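You operate a simulated robot arm through the tools that you are given. There is no shell and no other tool. Be economical: measure what you need, move in short steps, check, and stop when the job is done.

You run a simulated robot arm. Do the job below in one go: nothing can be reset, and whatever is moved stays where it is left.

## Task
Put things in order on the robot bench. At the end: the blue link bar from the robot bench stands where the green marker stood; the black wire reel from the robot bench is on the brown carton (marked "POUCHES"); the silver tin (marked "GREASE") from the robot bench stands where the black wire reel stood; the green marker from the robot bench stands where the silver tin stood; whatever was shut is shut again. Leave all else as you found it, and nothing knocked over.
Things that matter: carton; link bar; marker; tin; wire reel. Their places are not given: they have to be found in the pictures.

It is judged by the outcome, as a careful person would: the job done as asked, and still so three seconds after it is handed in. It fails if anything else is knocked over, pushed out of place, dropped, spilled or broken.

## Robot
A 7-joint arm with a two-finger parallel gripper, fixed in place. Base frame: the origin is at the foot of the arm, x ahead of it, y to its left, z up; the work surface is at about z = 800. Units: mm, rad, N and s.
With the tool pointing down near the work surface it reaches from about 100 to 660 mm from the base axis. Its first joint turns from -1.152 to 1.152 rad. Payload 1.57 kg.
The TCP is the grasp point between the finger pads, 30 mm short of the fingertips. In the tool frame z runs along the fingers and y along their closing line. The gripper opens to 80 mm. The fingers are 17 mm wide and 12 mm thick; the gripper's body (40 by 82 mm) begins 80 mm behind the TCP.
Orientation is told as [roll, pitch, yaw] about the base's x, y, z axes, in that order, counted from this pose: with the fingers straight down and closing along the base's y, the tool's x points along the base's -x, its y along +y and its z along -z.

## Interface
- The arm moves only by the tool play_rows. Its argument "increments" is a list of rows, each an object of numbers (a shift or turn left out is 0, a gripper value left out holds the last): "dx", "dy", "dz": the shift along the base's x, y, z in units of 20 mm (1.0 is 20 mm); "rx", "ry", "rz": the turn, a rotation vector about the base's x, y, z in units of 5 degrees (1.0 is 5 degrees); "claw": the opening, from 0 (shut) to 1 (fully open). In form: [{"dx": .., "dy": .., "dz": .., "rx": .., "ry": .., "rz": .., "claw": ..}, ...]. A call has 1 to 10 rows; each row shifts and turns the commanded pose from where the row before left it. A call with a number of a shift or a turn outside -1 to 1 is refused whole. Each row takes 0.2 s and may step no farther than 50 mm and 0.15 rad from the row before; otherwise, or with a gripper value out of range, the whole call is refused. Where a pose cannot be reached the arm comes as near as it can. A force on the tool above 40 N (or 10 N above the force at the start of the call, whichever is more), or a blocked arm, ends the call early, and 0.2 s more pass. Each finger travels about 72 mm/s and halts on what it meets, pressing with about 21 N; the grip force reading is that of the motor and also rises with nothing between the fingers. The clock runs only during rows and for 0.2 s after the last one: add rows that do not move to give the fingers time. The reply holds the time, the measured pose of the TCP, the force on the tool along the base axes, the opening and the grip force, in the units named above and with some noise, with the torque about the TCP (base axes, N m) and any sound that the robot's microphone picked up.
- Cameras (640 x 400 px; columns grow to the right, rows downward): "scene" is fixed at [69.3, 447.6, 1423.6]; the picture's right is [-0.59, -0.81, 0.00], its down [-0.48, 0.35, -0.81] and it looks along [0.65, -0.47, -0.59] (base axes); focal length 310 px, centre (320, 200). "wrist" rides on the gripper at [72, -7, -122] in the tool frame; the picture's right is [0.09, 1.00, 0.00], its down [-0.84, 0.08, -0.54] and it looks along [-0.54, 0.05, 0.84] (tool axes); focal length 238 px, centre (320, 200).
- capture(camera): a new picture of that camera. No time passes.
- pixel_to_xyz(camera, pixels): there is no depth. For up to 12 entries [column, row, z] of the newest picture of that camera ("zoom" is the newest enlarged one), the place [x, y] in the base frame at which the ray of that pixel passes the height z, good to about 2 mm. No time passes.
- close_up(camera, box): a new picture of the part [left, top, right, bottom] of that camera's present view, enlarged. No time passes.
- finish_job(): hands the job in; it is judged then, once.

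Go step by step. Measure first, check grasps and placings, and put right what went wrong. The budget is 80 turns and 46 pictures, counting those below and the enlarged ones. Unless the task says otherwise, let go and move clear before handing in, and close with one line.

The tools are called after "Emit:" as a command line: name --argument value ..., lists and objects as JSON in quotes. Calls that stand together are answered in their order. play_rows: Moves the arm, as the interface text tells. Its arguments: {"type":"object","properties":{"increments":{"type":"array"}},"required":["increments"]} The other tools are called the same way: capture (camera) takes a picture; pixel_to_xyz (camera, pixels) gives the place at which the rays of pixels pass given heights; close_up (camera, box) takes an enlarged picture of a part of a camera's view; finish_job () hands the job in.

At the start:

```text
time: 0.0
eef_pos: [360.3, 10.2, 1156.4]
tool_rot: [0.001, -0.003, 0.003]
wrist_force: [-0.7, -0.5, 0.4]
ft_torque: [0.0, -0.02, -0.04]
grip_width: 79.9
finger_force: 0.1
```

scene: 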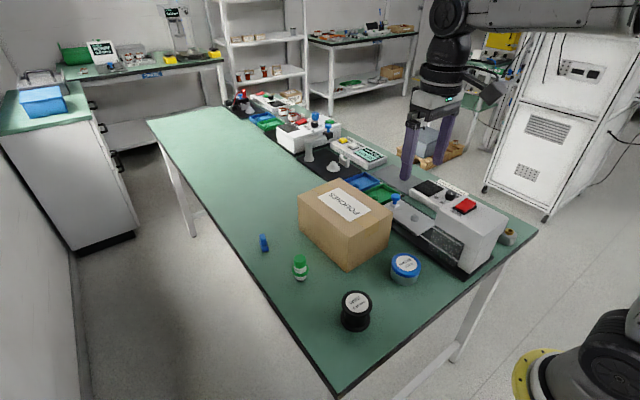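
wrist: 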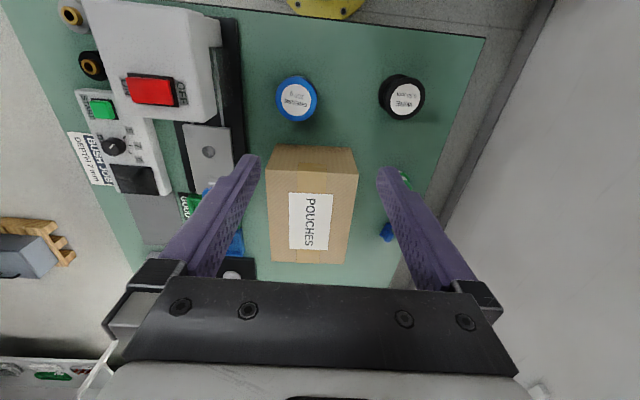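

The scene shows the carton near (345,220), the tin at (405,268), the reel at (355,310), the marker at (300,267) and the link bar at (264,243). I'll enlarge that area to measure it.

Emit:
close_up --camera "scene" --box '[230, 170, 450, 340]'

Emit:
close_up --camera "wrist" --box '[230, 50, 470, 280]'

```text
2.35 times, centred on (340, 255) of scene
```

zoom: 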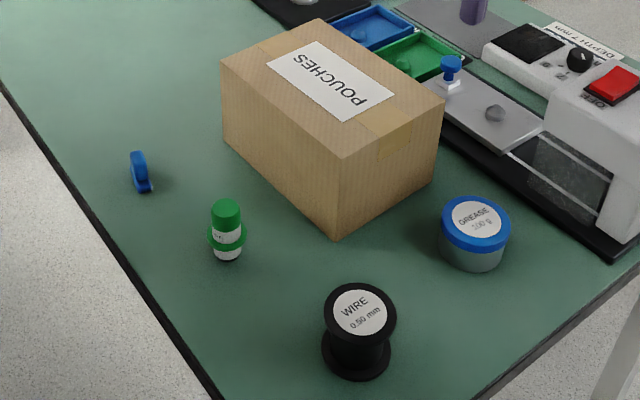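

```text
1.74 times, centred on (350, 165) of wrist
```

zoom: 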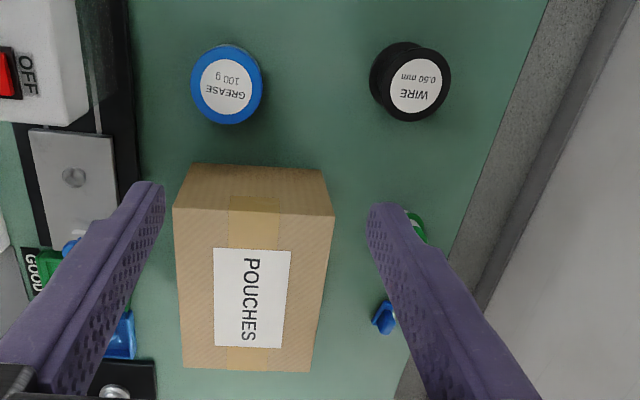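

The zoom shows the tin with a blue lid at (476,222), the reel at (360,312), the marker at (227,230) and the bar at (140,170). I'll convert base and top pixels at several heights.

Emit:
pixel_to_xyz --camera "scene" --pixels '[[355.3, 320.1, 800], [357, 302.7, 850], [405.5, 284.8, 800], [406.4, 264.4, 840], [300.4, 278, 800], [300, 258, 860], [265.1, 250.7, 800], [262.6, 235.9, 830], [347.2, 271.2, 800], [279.1, 229.5, 800], [329.8, 237.1, 900], [372.8, 212.5, 900]]'

Emit:
pixel_to_xyz --camera "zoom" --pixels '[[226, 84, 840], [415, 84, 850], [175, 207, 900], [335, 214, 900], [182, 368, 900], [310, 372, 900], [190, 165, 800], [322, 170, 800], [382, 322, 800], [416, 228, 850]]'

Emit:
close_up --camera "scene" --box '[240, 220, 320, 290]'

```text
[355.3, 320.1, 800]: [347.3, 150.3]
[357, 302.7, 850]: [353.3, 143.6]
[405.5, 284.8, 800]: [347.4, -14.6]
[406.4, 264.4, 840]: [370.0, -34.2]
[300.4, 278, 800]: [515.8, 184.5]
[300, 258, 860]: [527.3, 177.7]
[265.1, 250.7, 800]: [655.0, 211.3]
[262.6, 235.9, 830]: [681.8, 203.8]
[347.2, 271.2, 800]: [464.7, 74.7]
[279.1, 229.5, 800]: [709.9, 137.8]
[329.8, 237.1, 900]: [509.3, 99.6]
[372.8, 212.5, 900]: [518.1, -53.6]
```

```text
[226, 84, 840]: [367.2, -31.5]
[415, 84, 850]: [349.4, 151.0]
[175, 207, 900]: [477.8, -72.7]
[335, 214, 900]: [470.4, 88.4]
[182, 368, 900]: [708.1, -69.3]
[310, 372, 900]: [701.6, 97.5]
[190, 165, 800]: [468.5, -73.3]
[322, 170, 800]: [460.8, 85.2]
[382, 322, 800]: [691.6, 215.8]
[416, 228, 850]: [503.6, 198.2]
```

```text
5.71 times, centred on (280, 255) of scene
```

zoom: 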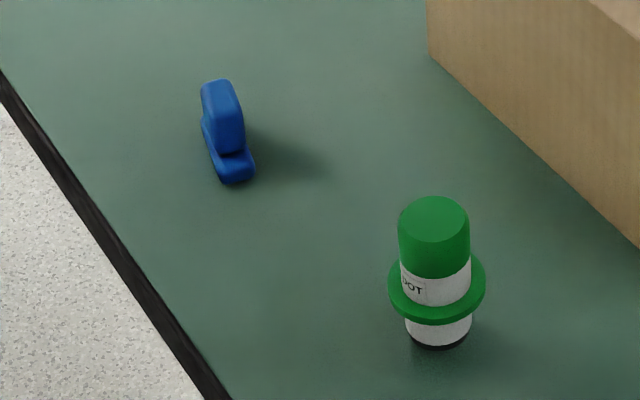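

The link bar is at zoom (225,135) and looks far out, close to the reach limit. I'll measure bar, marker and carton corners more precisely.

Emit:
pixel_to_xyz --camera "zoom" --pixels '[[235, 183, 800], [254, 170, 800], [203, 125, 800], [218, 182, 800], [218, 80, 820], [218, 80, 840], [243, 150, 810], [438, 335, 800], [437, 290, 820], [434, 215, 860], [388, 290, 820], [486, 290, 820]]'

Emit:
pixel_to_xyz --camera "scene" --pixels '[[349.8, 237.1, 900], [349.8, 237.1, 920], [392.8, 212.5, 900], [392.8, 212.5, 920], [298.3, 196.3, 900], [298.3, 196.3, 920], [299.1, 229.5, 800], [339.1, 178.4, 900]]'

```text
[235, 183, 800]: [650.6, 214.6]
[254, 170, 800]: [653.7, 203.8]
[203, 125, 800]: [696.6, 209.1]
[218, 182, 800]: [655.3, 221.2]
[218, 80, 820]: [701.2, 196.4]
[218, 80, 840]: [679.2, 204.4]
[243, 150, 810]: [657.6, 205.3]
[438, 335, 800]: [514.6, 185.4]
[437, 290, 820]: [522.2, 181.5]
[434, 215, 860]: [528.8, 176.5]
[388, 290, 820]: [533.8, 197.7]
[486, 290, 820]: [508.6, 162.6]
```

```text
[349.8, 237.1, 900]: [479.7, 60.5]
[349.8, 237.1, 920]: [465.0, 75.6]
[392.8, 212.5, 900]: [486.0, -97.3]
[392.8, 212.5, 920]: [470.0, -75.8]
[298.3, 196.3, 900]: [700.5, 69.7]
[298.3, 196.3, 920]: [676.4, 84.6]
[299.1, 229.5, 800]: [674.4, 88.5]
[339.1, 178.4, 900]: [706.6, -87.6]
```

The carton's top is at z≈920, spanning x 465–677 and y -75–80. The bar, about (675,208), needs a tilted reach later. I'll move above the reel (350,150) for a close look.

Emit:
play_rows --increments '[{"dx": -0.05, "dy": 0.7, "dz": -0.95, "claw": 1}, {"dx": -0.05, "dy": 0.7, "dz": -0.95}, {"dx": -0.05, "dy": 0.7, "dz": -0.95}, {"dx": -0.05, "dy": 0.7, "dz": -0.95}, {"dx": -0.05, "dy": 0.7, "dz": -0.95}, {"dx": -0.05, "dy": 0.7, "dz": -0.95}, {"dx": -0.05, "dy": 0.7, "dz": -0.95}, {"dx": -0.05, "dy": 0.7, "dz": -0.95}, {"dx": -0.05, "dy": 0.7, "dz": -0.95}, {"dx": -0.05, "dy": 0.7, "dz": -0.95}]'

Emit:
capture --camera "wrist"

```text
time: 2.2
eef_pos: [350.5, 150.3, 966.1]
tool_rot: [0.001, -0.001, 0.001]
wrist_force: [0.6, 0.0, 0.8]
ft_torque: [-0.02, -0.01, 0.01]
grip_width: 79.9
finger_force: 0.2
```

```text
40 pictures are left
```

wrist: 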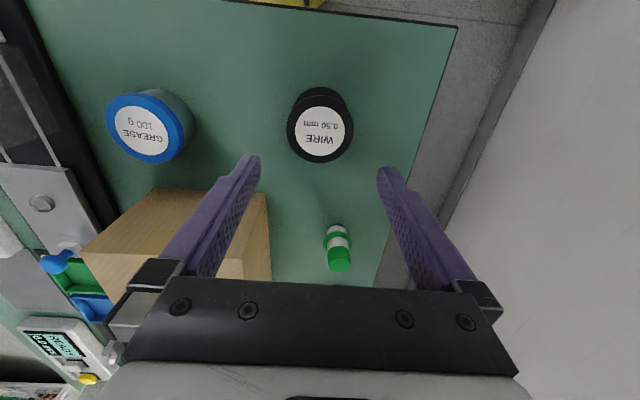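

The wrist view shows the reel's top flange spanning columns 287–354 and rows 88–162, and the tin's lid spanning 106–182. I'll measure both, along with the marker.

Emit:
pixel_to_xyz --camera "wrist" --pixels '[[287, 125, 855], [354, 125, 855], [320, 162, 855], [320, 88, 800], [295, 100, 800], [345, 100, 800], [106, 130, 845], [183, 130, 845], [145, 163, 845], [145, 93, 845], [336, 225, 800], [339, 262, 860]]'

Emit:
close_up --camera "wrist" --box '[90, 60, 380, 280]'

```text
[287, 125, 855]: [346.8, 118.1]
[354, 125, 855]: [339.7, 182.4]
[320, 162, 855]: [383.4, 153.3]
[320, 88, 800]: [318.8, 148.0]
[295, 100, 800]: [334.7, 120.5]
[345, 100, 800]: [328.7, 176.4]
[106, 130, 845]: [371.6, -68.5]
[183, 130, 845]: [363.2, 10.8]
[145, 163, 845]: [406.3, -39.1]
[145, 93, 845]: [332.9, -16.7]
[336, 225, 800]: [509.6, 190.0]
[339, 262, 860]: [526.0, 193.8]
```

```text
1.82 times, centred on (235, 170) of wrist
```

zoom: 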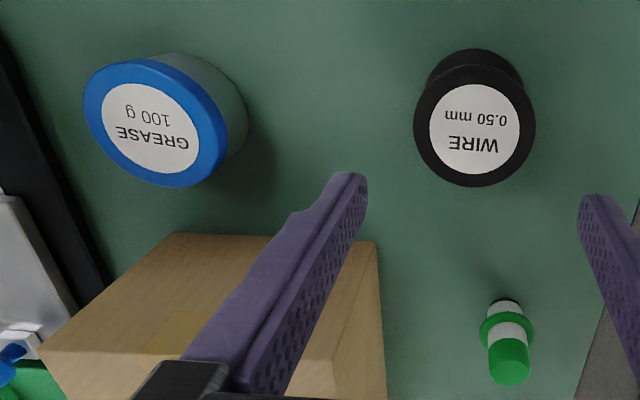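

The reel is centred at about (350,150), about 64 mm across, with its top near z 855. The gripper is over it, so I'll descend to TCP z≈836 and grip.

Emit:
play_rows --increments '[{"dz": -1}, {"dz": -1}, {"dz": -1}, {"dz": -1}, {"dz": -1}, {"dz": -0.75}, {"dz": -0.75}, {}]'

Emit:
capture --camera "wrist"

Emit:
close_up --camera "scene" --box '[280, 220, 440, 340]'

```text
time: 4.0
eef_pos: [349.8, 150.3, 836.7]
tool_rot: [0.002, -0.001, 0.002]
wrist_force: [-0.9, 0.5, 0.1]
ft_torque: [0.01, -0.02, 0.01]
grip_width: 80.1
finger_force: 0.1
```

```text
38 pictures are left
```

wrist: 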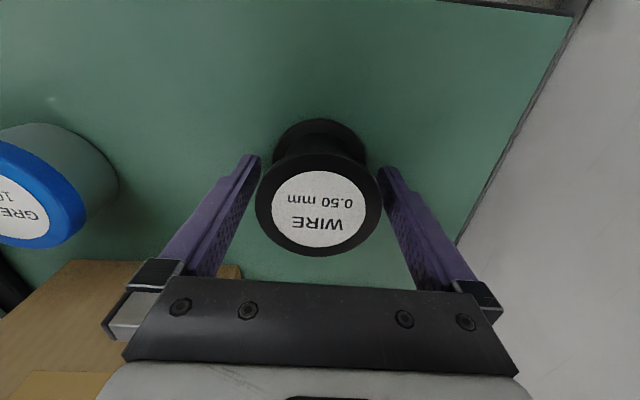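

```text
3.33 times, centred on (360, 280) of scene
```

zoom: 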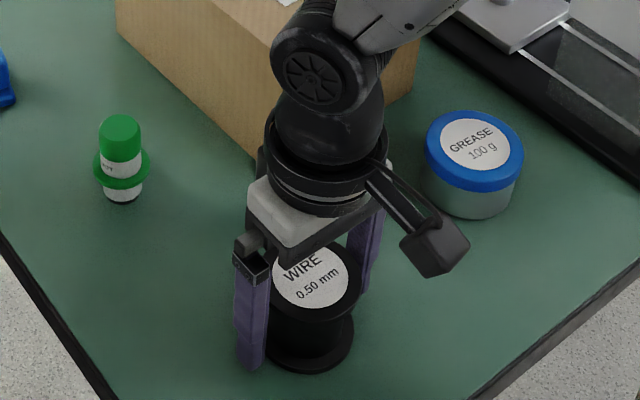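

The reel sits between the fingers, with its top ellipse at columns 255–382, centred. I'll measure its exact centre, then close.

Emit:
pixel_to_xyz --camera "wrist" --pixels '[[318.5, 204, 855], [318.5, 204, 860], [255, 204, 857], [382, 204, 857], [318, 257, 857], [319, 120, 803], [268, 150, 803], [370, 150, 803]]'

Emit:
play_rows --increments '[{"claw": 0}, {}, {}]'

```text
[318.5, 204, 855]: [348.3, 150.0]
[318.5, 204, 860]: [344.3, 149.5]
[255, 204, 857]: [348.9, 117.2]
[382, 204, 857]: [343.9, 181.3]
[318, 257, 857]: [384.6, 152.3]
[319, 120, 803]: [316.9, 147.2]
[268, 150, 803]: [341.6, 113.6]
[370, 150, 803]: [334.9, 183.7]
```

```text
time: 4.8
eef_pos: [350.2, 150.5, 836.0]
tool_rot: [0.002, -0.002, 0.004]
wrist_force: [0.6, -1.3, 0.3]
ft_torque: [0.04, -0.01, -0.04]
grip_width: 65.3
finger_force: 20.8
```

The grip holds at 65.3 mm and the reel's spot is (350,150). I'll lift straight up by about 165 mm.

Emit:
play_rows --increments '[{"dz": 0.4}, {"dz": 0.8}, {"dz": 1}, {"dz": 1}, {"dz": 1}, {"dz": 1}, {"dz": 1}, {"dz": 1}, {"dz": 1}]'

Emit:
play_rows --increments '[{"dx": 0.95, "dy": -0.825}, {"dx": 0.95, "dy": -0.825}, {"dx": 0.95, "dy": -0.825}, {"dx": 0.95, "dy": -0.825}, {"dx": 0.95, "dy": -0.825}, {"dx": 0.95, "dy": -0.825}, {"dx": 0.95, "dy": -0.825}, {"dx": 0.95, "dy": -0.825}, {"dx": 0.95, "dy": -0.825}, {"dx": 0.95, "dy": -0.825}]'

Emit:
capture --camera "wrist"

Emit:
capture --camera "scene"

```text
time: 6.8
eef_pos: [352.6, 148.7, 1000.0]
tool_rot: [0.003, -0.005, 0.002]
wrist_force: [1.4, 0.5, -2.4]
ft_torque: [0.06, 0.04, 0.0]
grip_width: 65.3
finger_force: 20.9
```

```text
time: 9.0
eef_pos: [539.9, -16.5, 999.9]
tool_rot: [0.004, -0.001, 0.002]
wrist_force: [-1.6, 0.0, -2.3]
ft_torque: [-0.01, 0.02, 0.01]
grip_width: 65.5
finger_force: 21.1
```

```text
36 pictures are left
```

wrist: 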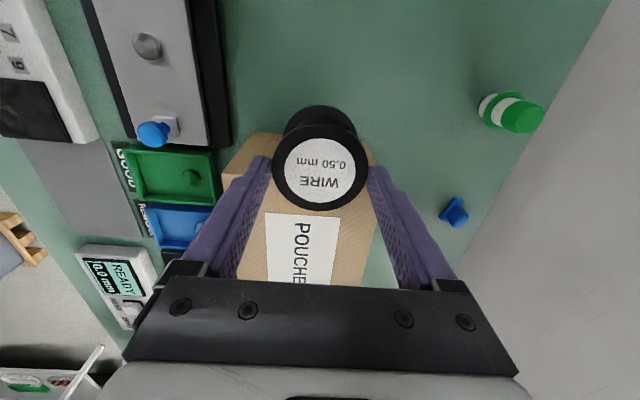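

```text
35 pictures are left
```

scene: 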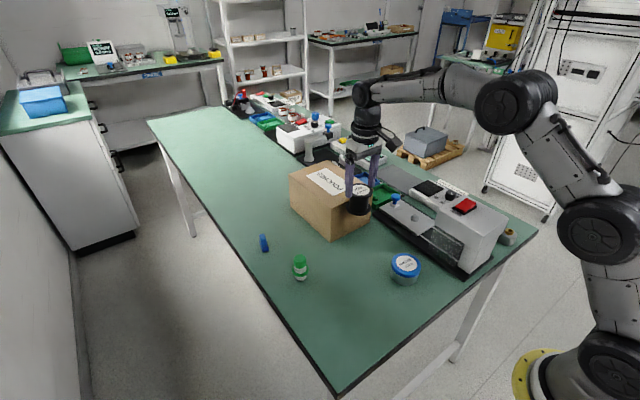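

The scene picture shows the carton at columns 289–371, but it was at 298–392 before, so it seems to have shifted. I'll look closer before doing anything.

Emit:
close_up --camera "scene" --box '[230, 140, 450, 300]'

Emit:
close_up --camera "wrist" --box '[200, 90, 480, 290]'

```text
2.50 times, centred on (340, 220) of scene
```

zoom: 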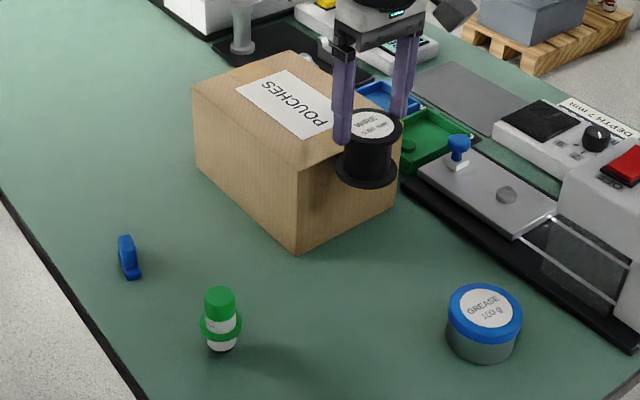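

```text
2.00 times, centred on (340, 190) of wrist
```

zoom: 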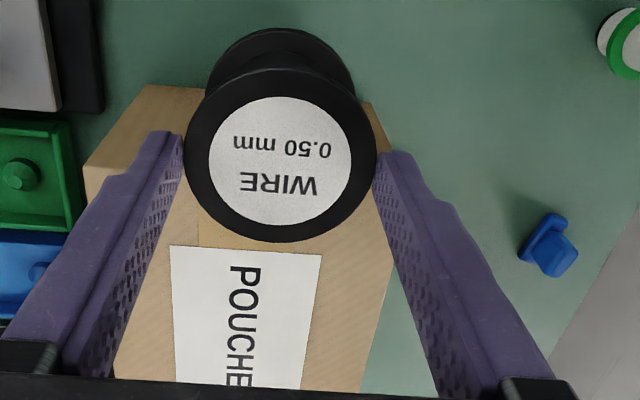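

The carton has clearly moved: its near bottom corner is now at scene (330,242), where it was (347,271). I'll measure where it is now.

Emit:
pixel_to_xyz --camera "scene" --pixels '[[330.4, 241.6, 800], [330.8, 208, 920], [330.8, 208, 910], [290.4, 206, 800], [289.2, 175.2, 920], [372.4, 187, 920], [369, 222, 800], [332, 161, 920], [265, 251, 800], [300.5, 278, 800], [406, 265, 840]]'

Emit:
pixel_to_xyz --camera "zoom" --pixels '[[85, 168, 920], [395, 152, 920], [145, 85, 800], [368, 103, 800], [362, 391, 920], [545, 250, 800]]'

```text
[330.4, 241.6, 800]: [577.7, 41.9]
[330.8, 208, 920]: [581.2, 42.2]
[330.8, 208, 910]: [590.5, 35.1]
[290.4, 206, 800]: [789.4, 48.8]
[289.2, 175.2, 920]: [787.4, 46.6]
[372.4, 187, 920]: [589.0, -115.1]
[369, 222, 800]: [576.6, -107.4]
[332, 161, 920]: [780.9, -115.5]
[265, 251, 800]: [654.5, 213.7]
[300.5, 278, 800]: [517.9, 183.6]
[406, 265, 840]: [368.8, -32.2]
```

```text
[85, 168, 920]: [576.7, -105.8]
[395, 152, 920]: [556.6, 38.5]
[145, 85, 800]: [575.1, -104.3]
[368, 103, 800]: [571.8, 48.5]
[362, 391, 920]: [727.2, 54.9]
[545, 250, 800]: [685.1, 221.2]
```

The wrist view shows the reel's top ellipse has shrunk from 127 to 96 px. It slipped about 46 mm down the fingers during the carry, and its lower part pushed the carton about 110 mm in +x. It's barely held, so the safest move is up and onto the carton now, with its bottom at about the carton-top level; I'll put the carton back afterwards.

Emit:
play_rows --increments '[{"dz": 0.8}, {"dx": 0.7, "dz": 0.2}, {"dx": 1}, {"dx": 1}, {"dx": 1}, {"dx": 0.5}]'

Emit:
capture --camera "wrist"

Emit:
close_up --camera "scene" --box '[230, 140, 450, 300]'

```text
time: 10.4
eef_pos: [625.5, -17.5, 1019.3]
tool_rot: [0.003, -0.002, 0.002]
wrist_force: [-0.5, 0.5, -2.7]
ft_torque: [-0.01, 0.01, -0.01]
grip_width: 65.4
finger_force: 20.6
```

```text
32 pictures are left
```

wrist: 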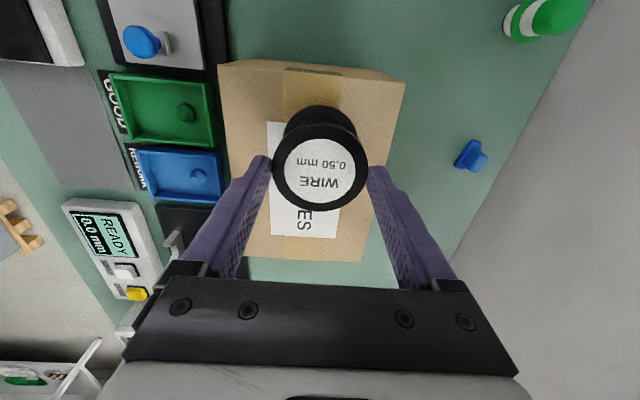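

```text
2.50 times, centred on (340, 220) of scene
```

zoom: 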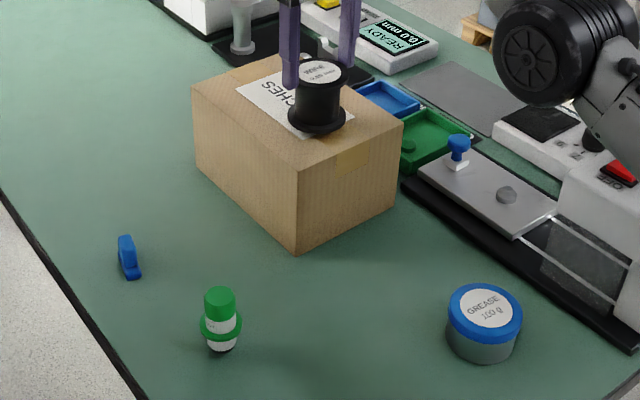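

The reel hasn't slipped further and is now over the carton at (625,-17), its top ellipse still 96 px wide. I'll lower it gently until contact shows.

Emit:
play_rows --increments '[{"dz": -0.4}, {"dz": -0.2}, {"dz": -0.15}, {}]'

Emit:
close_up --camera "scene" --box '[280, 140, 400, 220]'

```text
time: 11.4
eef_pos: [625.4, -16.0, 1006.3]
tool_rot: [0.002, -0.006, 0.001]
wrist_force: [-1.4, 1.4, 5.4]
ft_torque: [-0.11, 0.12, -0.05]
grip_width: 65.8
finger_force: 21.4
```

```text
5.00 times, centred on (340, 180) of scene
```

zoom: 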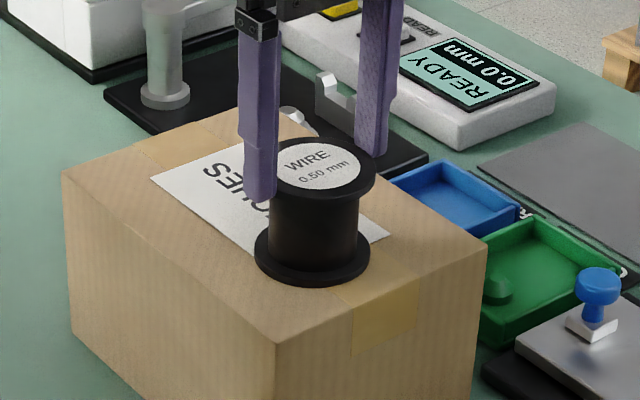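

The force has gone from -2.7 to +5.4 N, so the reel is resting on the carton. I'll release and rise.

Emit:
play_rows --increments '[{"claw": 0.9}, {"claw": 1}, {}, {"dz": 0.5}, {"dz": 1}, {"dz": 1}]'

Emit:
capture --camera "wrist"

Emit:
close_up --camera "scene" --box '[230, 140, 450, 300]'

```text
time: 12.8
eef_pos: [614.4, -12.9, 1051.8]
tool_rot: [0.001, 0.0, 0.002]
wrist_force: [-0.1, 0.2, 0.0]
ft_torque: [0.0, 0.03, -0.01]
grip_width: 79.8
finger_force: 0.0
out of reach, approached as far as the arm can: row 5, 6
```

```text
29 pictures are left
```

wrist: 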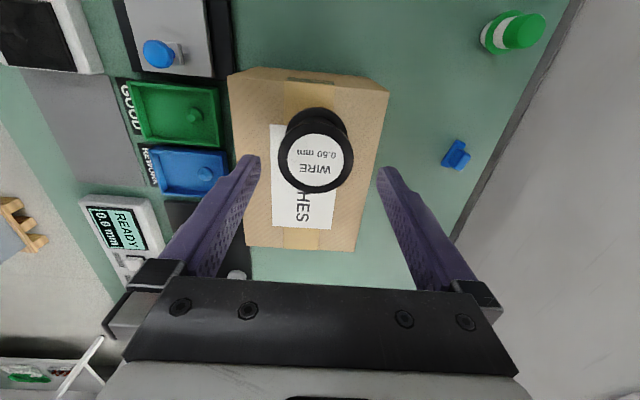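

```text
2.50 times, centred on (340, 220) of scene
```

zoom: 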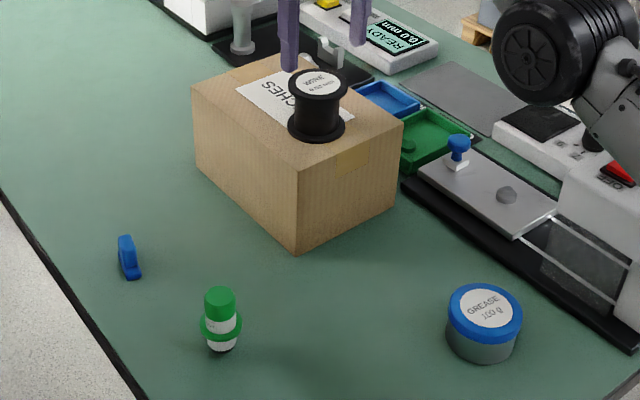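

The reel stands upright on the carton, centred near wrist pixel (316,163). Next I must put the carton back, and hooking its far edge would bring the wrist camera into the reel. So I'll take the reel off first and park it on its old spot, starting with a measurement.

Emit:
pixel_to_xyz --camera "wrist" --pixels '[[316, 163, 980], [278, 163, 980], [354, 163, 980], [316, 195, 980], [228, 75, 920], [389, 92, 920], [245, 246, 920], [351, 251, 920]]'

Emit:
play_rows --increments '[{}]'

```text
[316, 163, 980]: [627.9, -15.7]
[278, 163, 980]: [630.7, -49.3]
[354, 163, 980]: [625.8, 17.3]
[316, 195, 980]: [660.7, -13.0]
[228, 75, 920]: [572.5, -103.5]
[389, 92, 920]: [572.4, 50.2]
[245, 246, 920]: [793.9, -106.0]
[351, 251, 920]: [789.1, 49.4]
```

```text
time: 13.2
eef_pos: [614.9, -13.5, 1052.2]
tool_rot: [0.002, -0.001, 0.001]
wrist_force: [-0.2, 0.8, 0.1]
ft_torque: [-0.01, 0.01, 0.01]
grip_width: 80.0
finger_force: 0.1
```

The reel is at (627,-16). I'll descend a little to see where the commanded pose lands.

Emit:
play_rows --increments '[{"dz": -1}, {"dz": -1}, {}]'

```text
time: 14.0
eef_pos: [612.9, -14.5, 1012.0]
tool_rot: [0.003, -0.003, 0.001]
wrist_force: [0.0, -0.8, 0.3]
ft_torque: [0.01, -0.03, -0.02]
grip_width: 80.1
finger_force: 0.1
```

The pose tracks from the measured position. I'll shift +14 mm in x, descend to z≈957 around the reel and grip.

Emit:
play_rows --increments '[{"dx": 0.7, "dy": -0.05}, {"dz": -0.7}, {"dz": -0.7}, {"dz": -0.7}, {"dz": -0.6}, {"claw": 0}, {}, {}]'

Emit:
play_rows --increments '[{"dz": 0.2}, {"dz": 0.2}, {"dz": 0.3}, {"dz": 0.3}, {"dz": 0.4}, {"dz": 0.4}, {"dz": 0.4}, {"dz": 0.4}, {"dz": 0.3}]'

Emit:
capture --camera "wrist"

```text
time: 15.8
eef_pos: [628.7, -16.2, 957.4]
tool_rot: [0.002, 0.002, 0.002]
wrist_force: [-1.0, 0.5, -0.4]
ft_torque: [-0.03, 0.04, -0.02]
grip_width: 65.6
finger_force: 21.1
```

```text
time: 17.8
eef_pos: [627.0, -17.2, 1013.0]
tool_rot: [0.001, -0.002, 0.0]
wrist_force: [-0.5, -0.2, -2.5]
ft_torque: [0.0, -0.03, -0.02]
grip_width: 65.6
finger_force: 20.7
```

```text
27 pictures are left
```

wrist: 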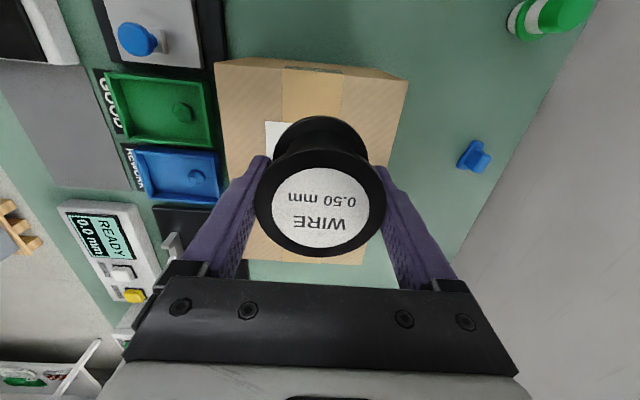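

This time the reel stayed seated, with its ellipse 129 px wide. I'll carry it smoothly to a parking spot at about (370,130).

Emit:
play_rows --increments '[{"dx": -0.4, "dy": 0.2}, {"dx": -0.7, "dy": 0.4}, {"dx": -0.73, "dy": 0.42}, {"dx": -0.73, "dy": 0.42}, {"dx": -0.73, "dy": 0.42}, {"dx": -0.73, "dy": 0.42}, {"dx": -0.73, "dy": 0.42}, {"dx": -0.73, "dy": 0.42}, {"dx": -0.73, "dy": 0.42}, {"dx": -0.73, "dy": 0.42}]'

Emit:
play_rows --increments '[{"dx": -0.73, "dy": 0.42}, {"dx": -0.73, "dy": 0.42}, {"dx": -0.73, "dy": 0.42}, {"dx": -0.73, "dy": 0.42}, {"dx": -0.73, "dy": 0.42}, {"dx": -0.73, "dy": 0.42}, {"dx": -0.73, "dy": 0.42}, {"dx": -0.73, "dy": 0.42}, {}]'

Emit:
capture --camera "wrist"

```text
time: 20.0
eef_pos: [487.7, 65.5, 1016.2]
tool_rot: [0.001, -0.002, 0.002]
wrist_force: [-0.6, 0.0, -2.5]
ft_torque: [-0.01, 0.02, -0.02]
grip_width: 65.5
finger_force: 21.1
```

```text
time: 22.0
eef_pos: [372.7, 130.8, 1014.1]
tool_rot: [0.002, -0.003, 0.003]
wrist_force: [0.3, -0.3, -2.2]
ft_torque: [0.01, -0.03, -0.02]
grip_width: 65.5
finger_force: 21.6
```

```text
26 pictures are left
```

wrist: 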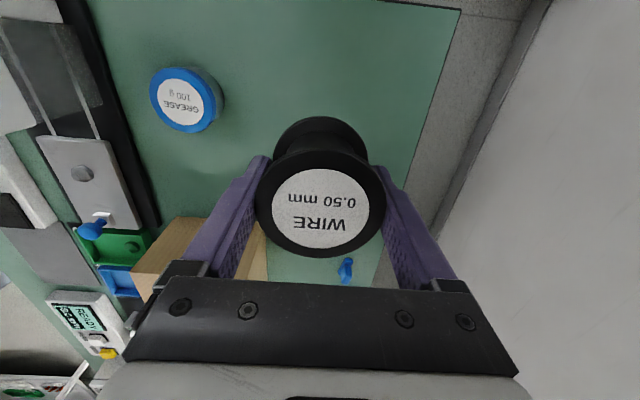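

It is still firm at (373,131). I'll lower to z≈838 and finish gently.

Emit:
play_rows --increments '[{"dz": -0.6}, {"dz": -1}, {"dz": -1}, {"dz": -1}, {"dz": -1}, {"dz": -1}, {"dz": -1}, {"dz": -1}, {"dz": -0.7}, {"dz": -0.3}]'

Emit:
play_rows --increments '[{"dz": -0.15}, {"dz": -0.1}, {}]'

```text
time: 24.2
eef_pos: [370.6, 129.9, 843.5]
tool_rot: [0.002, -0.003, 0.002]
wrist_force: [-0.4, -0.5, -1.4]
ft_torque: [0.02, 0.0, -0.03]
grip_width: 65.6
finger_force: 20.8
```

```text
time: 25.0
eef_pos: [371.6, 130.9, 838.0]
tool_rot: [0.0, -0.002, 0.001]
wrist_force: [0.4, 0.1, -2.6]
ft_torque: [0.02, 0.0, -0.02]
grip_width: 65.4
finger_force: 21.2
```

Emit:
play_rows --increments '[{"dz": -0.1}, {"dz": -0.05}, {}]'

```text
time: 25.8
eef_pos: [370.0, 130.5, 834.6]
tool_rot: [0.002, -0.001, 0.002]
wrist_force: [-0.5, 0.1, -2.4]
ft_torque: [0.0, 0.0, 0.01]
grip_width: 65.5
finger_force: 21.1
```

The force is still -2.4 N, so there's no contact yet. I'll lower in small steps.

Emit:
play_rows --increments '[{"dz": -0.1}, {"dz": -0.1}, {}]'

```text
time: 26.6
eef_pos: [371.6, 130.0, 831.7]
tool_rot: [0.003, -0.003, 0.001]
wrist_force: [-4.8, -2.9, 16.1]
ft_torque: [-0.24, 0.1, -0.02]
grip_width: 65.7
finger_force: 21.3
```

Contact now reads +16 N. I'll release and rise to a safe height.

Emit:
play_rows --increments '[{"claw": 0.9}, {"claw": 1}, {}, {"dz": 0.5}, {"dz": 1}, {"dz": 1}, {"dz": 1}, {"dz": 1}, {"dz": 1}, {"dz": 1}]'

Emit:
play_rows --increments '[{"dz": 1}, {"dz": 1}, {"dz": 1}, {"dz": 1}, {"dx": 1, "dy": -0.8, "dz": 0.5}, {"dx": 1, "dy": -0.8, "dz": 0.5}, {"dx": 1, "dy": -0.8}, {"dx": 1, "dy": -0.8}, {"dx": 1, "dy": -0.8}, {"dx": 1, "dy": -0.8}]'

Emit:
capture --camera "scene"

```text
time: 28.8
eef_pos: [372.6, 127.6, 962.2]
tool_rot: [0.004, 0.0, 0.001]
wrist_force: [-0.1, 0.4, -0.7]
ft_torque: [0.0, 0.01, -0.01]
grip_width: 80.1
finger_force: 0.1
```

```text
time: 31.0
eef_pos: [491.7, 34.3, 1060.6]
tool_rot: [0.002, -0.001, 0.002]
wrist_force: [-0.2, 0.1, 0.2]
ft_torque: [0.0, -0.02, 0.01]
grip_width: 79.6
finger_force: 0.0
```

```text
25 pictures are left
```

scene: 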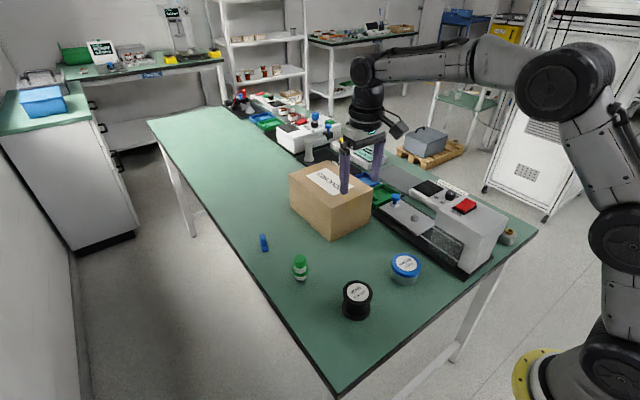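

The reel is parked upright at scene (357,300). Now I'll tilt the tool 45° outward above the carton to hook its far edge, checking reach as I go.

Emit:
play_rows --increments '[{"ry": -1, "dx": 0.6, "dy": -0.34}, {"ry": -1, "dx": 0.6, "dy": -0.34}, {"ry": -1, "dx": 0.6, "dy": -0.34}, {"ry": -1, "dx": 0.6, "dy": -0.34}, {"ry": -1, "dx": 0.6, "dy": -0.34}, {"ry": -1, "dx": 0.6, "dy": -0.34}, {"ry": -1, "dx": 0.6, "dy": -0.34}, {"ry": -1, "dx": 0.6, "dy": -0.34}, {"ry": -1, "dx": 0.6, "dy": -0.34}]'

Emit:
play_rows --increments '[{"dx": 1}, {"dx": 1}, {"dx": 1}, {"dx": 1}, {"dx": 1}, {"dx": 1}, {"dx": 1}, {"dx": 1}, {"dx": 1}, {"dx": 1}]'

```text
time: 33.0
eef_pos: [599.4, -26.8, 1062.0]
tool_rot: [0.0, -0.79, 0.002]
wrist_force: [0.2, 0.1, -0.3]
ft_torque: [-0.03, 0.04, 0.02]
grip_width: 80.1
finger_force: 0.0
```

```text
time: 35.2
eef_pos: [787.0, -28.0, 1061.5]
tool_rot: [0.001, -0.787, 0.002]
wrist_force: [0.6, 0.2, -0.3]
ft_torque: [-0.05, 0.04, 0.0]
grip_width: 79.9
finger_force: 0.2
out of reach, approached as far as the arm can: row 10
```

The arm reaches 787 at z 1061, and lower gives more. I'll go down and out to about (815, -28, 985), still above the carton top.

Emit:
play_rows --increments '[{"dz": -1}, {"dz": -1, "dx": 0.4}, {"dz": -1, "dx": 0.6}, {"dz": -0.8, "dx": 0.4}, {}]'

Emit:
close_up --camera "scene" --box '[240, 110, 420, 250]'

Emit:
capture --camera "wrist"

```text
time: 36.4
eef_pos: [804.9, -27.9, 978.6]
tool_rot: [0.001, -0.787, 0.001]
wrist_force: [0.3, 0.8, -0.2]
ft_torque: [0.0, 0.0, 0.01]
grip_width: 80.0
finger_force: 0.1
out of reach, approached as far as the arm can: row 3, 4
```

```text
2.86 times, centred on (330, 180) of scene
```

zoom: 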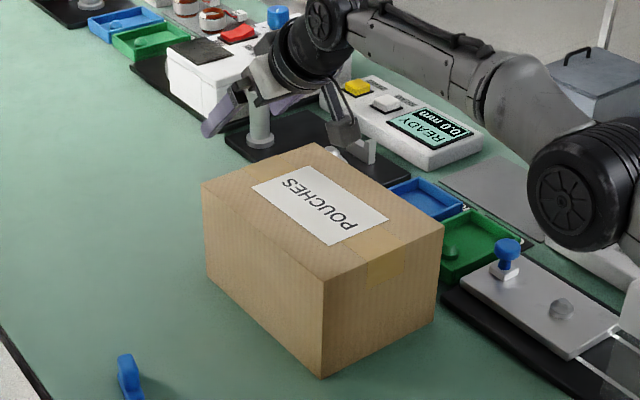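

```text
23 pictures are left
```

wrist: 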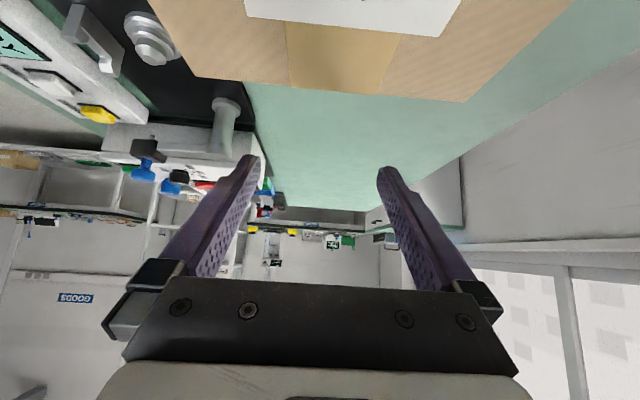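

The wrist view shows the far top edge of the carton from (185,78) to (465,102) and a silver post at (225,115) near the left finger. I'll measure both before lowering.

Emit:
pixel_to_xyz --camera "wrist" --pixels '[[185, 78, 921], [465, 102, 921], [325, 92, 921], [215, 150, 808], [227, 103, 880]]'

Emit:
pixel_to_xyz --camera "scene" --pixels '[[308.3, 159.7, 810], [308.3, 148, 880]]'

```text
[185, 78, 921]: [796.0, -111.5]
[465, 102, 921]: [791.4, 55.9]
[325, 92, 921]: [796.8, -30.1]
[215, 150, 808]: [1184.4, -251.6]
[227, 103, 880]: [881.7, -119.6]
```

```text
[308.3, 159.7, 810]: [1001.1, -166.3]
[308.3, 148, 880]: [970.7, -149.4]
```

The far edge is at x≈794, y -111 to 56, and the post is far away. I'll lower to z≈940 behind the edge, then pull slowly toward -x.

Emit:
play_rows --increments '[{"dz": -1}, {"dz": -0.95}, {"dx": -0.4}, {"dx": -0.25}, {"dx": -0.25}, {"dx": -0.25}, {}]'

Emit:
close_up --camera "scene" --box '[240, 110, 420, 250]'

```text
time: 38.0
eef_pos: [780.4, -26.5, 943.6]
tool_rot: [-0.001, -0.788, 0.003]
wrist_force: [0.8, -0.5, 0.9]
ft_torque: [-0.03, -0.03, 0.03]
grip_width: 80.2
finger_force: 0.0
```

```text
2.86 times, centred on (330, 180) of scene
```

zoom: 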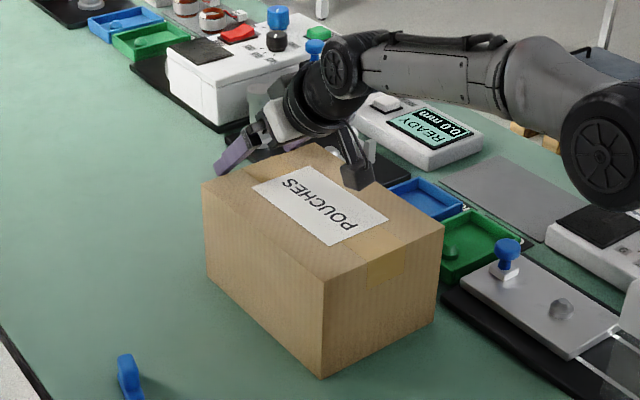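

No contact force yet at x 780. I'll back off slightly, go about 9 mm deeper and then pull.

Emit:
play_rows --increments '[{"dx": 0.5}, {"dz": -0.5}, {"dx": -0.4}, {"dx": -0.25}, {"dx": -0.25}, {"dx": -0.25}, {"dx": -0.25}, {}]'

```text
time: 39.8
eef_pos: [765.5, -25.2, 935.3]
tool_rot: [0.0, -0.793, 0.001]
wrist_force: [6.0, 2.7, 9.1]
ft_torque: [-0.06, 0.0, -0.04]
grip_width: 79.9
finger_force: 0.1
```

Contact is made, with force (6, 3, 9) N. I'll pull on slowly and check that the carton slides.

Emit:
play_rows --increments '[{"dx": -0.25}, {"dx": -0.25}, {"dx": -0.25}, {"dx": -0.25}, {"dx": -0.25}, {"dx": -0.25}, {}]'

Emit:
close_up --camera "scene" --box '[240, 110, 420, 250]'

```text
time: 41.4
eef_pos: [734.9, -26.0, 934.8]
tool_rot: [-0.001, -0.794, 0.002]
wrist_force: [7.9, -1.3, 14.0]
ft_torque: [0.17, -0.05, -0.12]
grip_width: 79.9
finger_force: 0.0
```

```text
2.86 times, centred on (330, 180) of scene
```

zoom: 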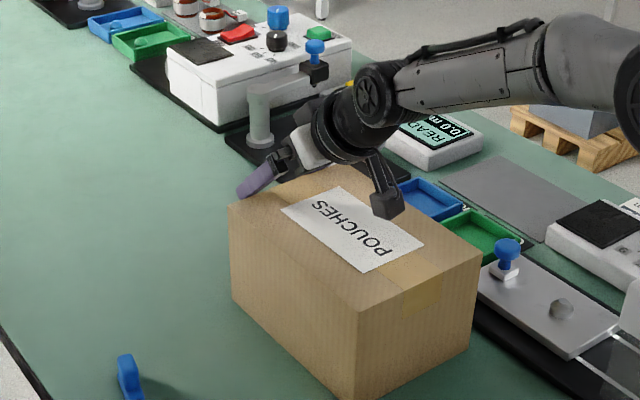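

The pull works: the carton slid with the tool. I'll measure the near corner and then continue.

Emit:
pixel_to_xyz --camera "zoom" --pixels '[[357, 398, 800], [232, 303, 800], [357, 314, 921], [228, 207, 921]]'

Emit:
play_rows --increments '[{"dx": -0.3}, {"dx": -0.3}, {"dx": -0.3}, {"dx": -0.3}, {"dx": -0.3}, {"dx": -0.2}, {}]'

Emit:
close_up --camera "scene" --box '[230, 140, 450, 300]'

```text
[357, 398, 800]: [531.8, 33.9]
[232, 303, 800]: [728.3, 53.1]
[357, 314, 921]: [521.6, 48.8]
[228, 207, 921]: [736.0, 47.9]
```

```text
time: 43.0
eef_pos: [700.2, -27.7, 935.9]
tool_rot: [-0.001, -0.792, 0.003]
wrist_force: [6.5, 0.5, 12.6]
ft_torque: [-0.02, -0.03, 0.06]
grip_width: 79.7
finger_force: 0.0
```

```text
2.50 times, centred on (340, 220) of scene
```

zoom: 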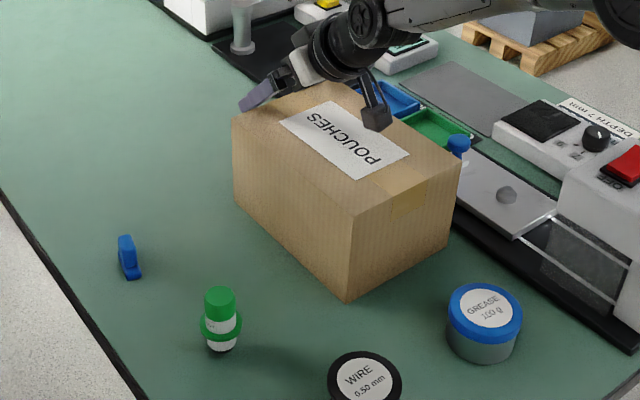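

It is sliding well. I'll measure the near corners to get the remaining distance.

Emit:
pixel_to_xyz --camera "zoom" --pixels '[[346, 303, 800], [352, 216, 920], [234, 203, 800], [232, 118, 920], [462, 153, 920]]'

```text
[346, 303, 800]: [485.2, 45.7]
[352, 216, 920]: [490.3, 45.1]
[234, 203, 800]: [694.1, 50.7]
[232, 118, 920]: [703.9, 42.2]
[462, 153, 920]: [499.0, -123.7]
```

The corners show about 24 mm more to pull, then roughly +35 mm in y with a slight counter-clockwise turn. I'll pull 24 mm, then lift off backwards.

Emit:
play_rows --increments '[{"dx": -0.2}, {"dx": -0.2}, {"dx": -0.2}, {"dx": -0.2}, {"dx": -0.2}, {"dx": -0.2}, {}]'

Emit:
play_rows --increments '[{"dx": 0.5}, {"dx": 1, "dz": 0.3}, {"dz": 1}, {"dz": 1}, {"dz": 1}, {"dz": 1}, {"dz": 1}]'

Emit:
close_up --camera "scene" --box '[230, 140, 450, 300]'

```text
time: 44.6
eef_pos: [675.6, -25.0, 933.9]
tool_rot: [0.0, -0.786, 0.002]
wrist_force: [6.6, -1.2, 10.0]
ft_torque: [0.07, 0.0, -0.07]
grip_width: 79.7
finger_force: 0.0
```

```text
time: 46.2
eef_pos: [705.3, -27.3, 1040.7]
tool_rot: [0.0, -0.786, 0.002]
wrist_force: [0.6, 0.1, -0.4]
ft_torque: [0.04, 0.02, -0.03]
grip_width: 79.9
finger_force: 0.1
```

```text
2.50 times, centred on (340, 220) of scene
```

zoom: 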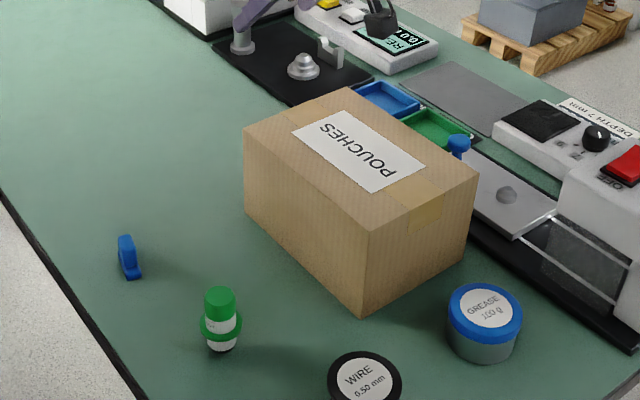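

The carton is nearly back. I'll measure all its corners.

Emit:
pixel_to_xyz --camera "zoom" --pixels '[[362, 318, 800], [370, 231, 920], [244, 130, 920], [348, 87, 920], [478, 168, 920], [463, 255, 800], [246, 216, 800]]'

Emit:
play_rows --increments '[{"ry": 1, "dx": -0.6, "dy": -0.4}, {"ry": 1, "dx": -0.6, "dy": -0.4}, {"ry": 1, "dx": -0.6, "dy": -0.5}, {"ry": 1, "dx": -0.6, "dy": -0.5}, {"ry": 1, "dx": -0.5, "dy": -0.5}, {"ry": 1, "dx": -0.5, "dy": -0.5}, {"ry": 1, "dx": -0.5, "dy": -0.6}, {"ry": 1, "dx": -0.5, "dy": -0.6}, {"ry": 1, "dx": -0.5, "dy": -0.6, "claw": 0}]'

Emit:
capture --camera "wrist"

```text
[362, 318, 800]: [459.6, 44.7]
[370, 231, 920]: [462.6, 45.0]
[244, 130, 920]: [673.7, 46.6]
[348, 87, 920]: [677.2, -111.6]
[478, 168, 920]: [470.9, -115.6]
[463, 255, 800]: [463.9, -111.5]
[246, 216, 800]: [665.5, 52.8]
```

```text
time: 48.2
eef_pos: [607.8, -117.9, 1039.6]
tool_rot: [0.002, -0.004, 0.002]
wrist_force: [-1.2, 0.4, 0.2]
ft_torque: [-0.02, -0.02, -0.01]
grip_width: 25.4
finger_force: 0.3
```

```text
18 pictures are left
```

wrist: 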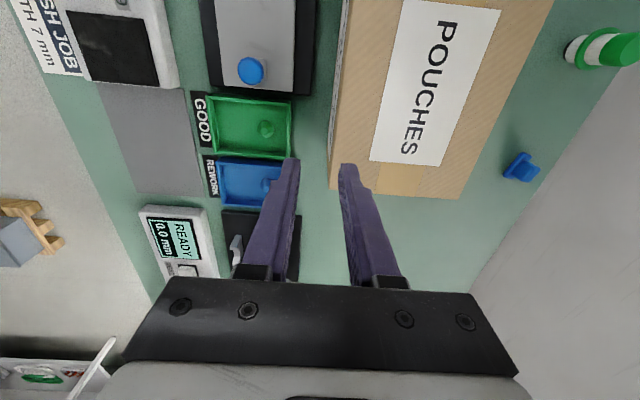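

The x position is restored within about 3 mm, and the carton needs about +35 mm in y and 2° counter-clockwise. I'll push its -y face at x≈575 with closed fingers, after checking where the knob at (250,70) and the tray lie.

Emit:
pixel_to_xyz --camera "wrist" --pixels '[[250, 70, 850], [290, 125, 830], [345, 20, 921], [333, 190, 921], [332, 150, 800], [456, 198, 921]]'

Emit:
play_rows --increments '[{"dx": -0.8, "dy": -0.6}, {"dx": -0.8, "dy": -0.6}, {"dy": -0.3}, {}]'

```text
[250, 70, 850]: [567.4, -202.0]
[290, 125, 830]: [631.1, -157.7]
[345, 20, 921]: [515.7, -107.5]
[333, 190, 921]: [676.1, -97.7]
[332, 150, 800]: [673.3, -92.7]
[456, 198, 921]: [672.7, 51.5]
```

```text
time: 49.2
eef_pos: [592.1, -153.9, 1044.7]
tool_rot: [0.001, -0.001, 0.002]
wrist_force: [-0.4, 0.4, -0.1]
ft_torque: [0.02, 0.01, 0.02]
grip_width: 0.2
finger_force: 21.0
out of reach, approached as far as the arm can: row 2
```

The carton's -y face is at about y=-106 and the knob is clear at y≈-202. I'll go to x≈575 and descend to z≈892 beside the carton.

Emit:
play_rows --increments '[{"dx": -0.85}, {"dz": -1}, {"dz": -1}, {"dz": -1}, {"dz": -1}, {"dz": -1}, {"dz": -1}, {"dz": -1}, {"dz": -0.6}, {}]'

Emit:
play_rows --increments '[{"dy": 0.5}, {"dy": 0.4}, {"dy": 0.3}, {"dy": 0.25}, {"dy": 0.25}, {"dy": 0.25}, {"dy": 0.25}, {}]'

Emit:
close_up --camera "scene" --box '[230, 140, 450, 300]'

```text
time: 51.4
eef_pos: [572.3, -153.4, 893.5]
tool_rot: [0.002, -0.001, 0.001]
wrist_force: [0.3, 0.2, 0.0]
ft_torque: [-0.02, -0.02, -0.01]
grip_width: 0.0
finger_force: 21.0
out of reach, approached as far as the arm can: row 1
```

```text
time: 53.2
eef_pos: [573.0, -109.8, 892.5]
tool_rot: [0.001, -0.003, 0.001]
wrist_force: [-0.4, -2.4, 0.8]
ft_torque: [0.08, 0.01, -0.01]
grip_width: 0.1
finger_force: 20.9
```

```text
2.50 times, centred on (340, 220) of scene
```

zoom: 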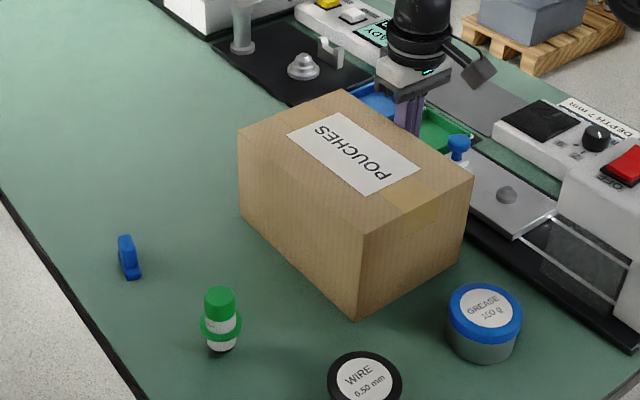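

The carton is moving about 8 mm with only 2.4 N. I'll measure its corners again.

Emit:
pixel_to_xyz --camera "zoom" --pixels '[[355, 322, 800], [364, 235, 920], [238, 132, 920], [473, 172, 920], [338, 348, 800], [344.5, 262.8, 920], [215.8, 160.8, 920], [452, 201, 920]]'

```text
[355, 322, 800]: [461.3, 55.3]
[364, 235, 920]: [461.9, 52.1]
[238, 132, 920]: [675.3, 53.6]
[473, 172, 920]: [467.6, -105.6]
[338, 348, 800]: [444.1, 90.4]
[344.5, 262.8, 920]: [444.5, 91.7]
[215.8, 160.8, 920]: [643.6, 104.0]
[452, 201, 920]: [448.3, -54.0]
```

The remaining shift is about +27 mm in y with 2.4° counter-clockwise. I'll back off, move the contact 18 mm to the rear, and push 27 mm.

Emit:
play_rows --increments '[{"dy": -0.3}, {"dx": 0.9}, {"dy": 0.3}, {"dy": 0.25}, {"dy": 0.25}, {"dy": 0.25}, {"dy": 0.25}, {"dy": 0.2}, {"dy": 0.1}, {}]'

Emit:
close_up --camera "scene" --box '[230, 170, 450, 340]'

```text
time: 55.4
eef_pos: [591.9, -81.9, 891.2]
tool_rot: [0.001, -0.002, 0.0]
wrist_force: [0.6, -3.5, 0.4]
ft_torque: [0.06, 0.02, 0.03]
grip_width: 0.1
finger_force: 21.1
```

```text
2.35 times, centred on (340, 255) of scene
```

zoom: 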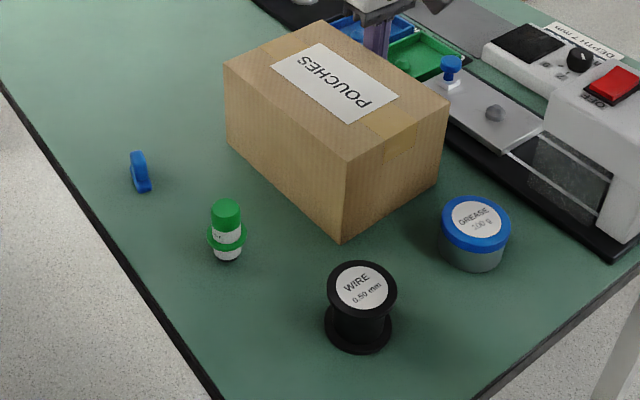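

In the same frame as the start, the carton's corners are within about 4 px (roughly 4 mm) of their original places: near bottom (341,242) against (337,238). That's close enough. Now I'll rise and go back to the reel at (371,130).

Emit:
play_rows --increments '[{"dy": -0.5}, {"dz": 1}, {"dz": 1}, {"dz": 1}, {"dz": 1}, {"dz": 1}, {"dz": 1, "claw": 1}, {"dx": -1, "dy": 1}, {"dx": -1, "dy": 1}, {"dx": -1, "dy": 1}]'

Emit:
play_rows --increments '[{"dx": -1, "dy": 1}, {"dx": -1, "dy": 1}, {"dx": -1, "dy": 1}, {"dx": -1, "dy": 1}, {"dx": -1, "dy": 1}, {"dx": -1, "dy": 1}, {"dx": -1, "dy": 1}, {"dx": -1, "dy": 1}, {"dy": 0.1}, {}]'

```text
time: 57.6
eef_pos: [531.0, -32.0, 1008.7]
tool_rot: [0.002, 0.002, 0.002]
wrist_force: [-1.5, -0.1, -0.4]
ft_torque: [0.0, 0.01, 0.03]
grip_width: 79.9
finger_force: 0.0
```

```text
time: 59.8
eef_pos: [371.5, 130.0, 1011.3]
tool_rot: [0.002, -0.002, 0.003]
wrist_force: [-0.3, -0.4, 0.7]
ft_torque: [0.03, 0.01, -0.01]
grip_width: 80.1
finger_force: 0.0
```

I'm exactly above the reel at (371.5,130). I'll descend to 834 and grip.

Emit:
play_rows --increments '[{"dz": -1}, {"dz": -1}, {"dz": -1}, {"dz": -1}, {"dz": -1}, {"dz": -1}, {"dz": -1}, {"dz": -1}, {"dz": -0.85}, {}]'

Emit:
play_rows --increments '[{"claw": 0}, {}, {}, {"dz": 0.2}, {"dz": 0.3}, {"dz": 0.4}, {"dz": 0.6}, {"dz": 0.7}, {"dz": 0.7}, {"dz": 0.7}]'

Emit:
play_rows --increments '[{"dz": 0.8}, {"dz": 0.8}, {"dz": 0.8}, {"dz": 0.8}, {"dz": 0.8}, {"dz": 0.8}, {"dz": 0.5}, {"dz": 0.3}, {}]'

Emit:
capture --camera "wrist"

```text
time: 62.0
eef_pos: [372.6, 129.0, 833.6]
tool_rot: [0.001, -0.003, 0.001]
wrist_force: [-0.2, -0.9, 0.2]
ft_torque: [0.01, 0.03, 0.0]
grip_width: 80.0
finger_force: 0.0
```

```text
time: 64.2
eef_pos: [371.5, 129.8, 905.6]
tool_rot: [0.004, -0.002, 0.001]
wrist_force: [0.5, -0.1, -2.6]
ft_torque: [0.01, -0.01, 0.0]
grip_width: 65.6
finger_force: 21.6
```

```text
time: 66.2
eef_pos: [371.8, 128.2, 1018.2]
tool_rot: [0.003, -0.002, 0.001]
wrist_force: [0.3, -0.3, -2.0]
ft_torque: [0.02, 0.0, -0.03]
grip_width: 65.8
finger_force: 21.5
```

```text
15 pictures are left
```

wrist: 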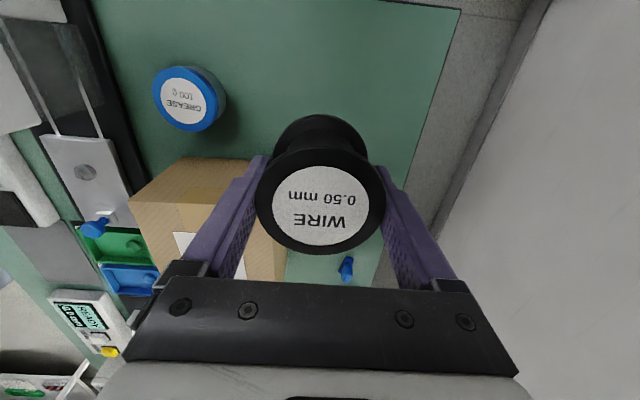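

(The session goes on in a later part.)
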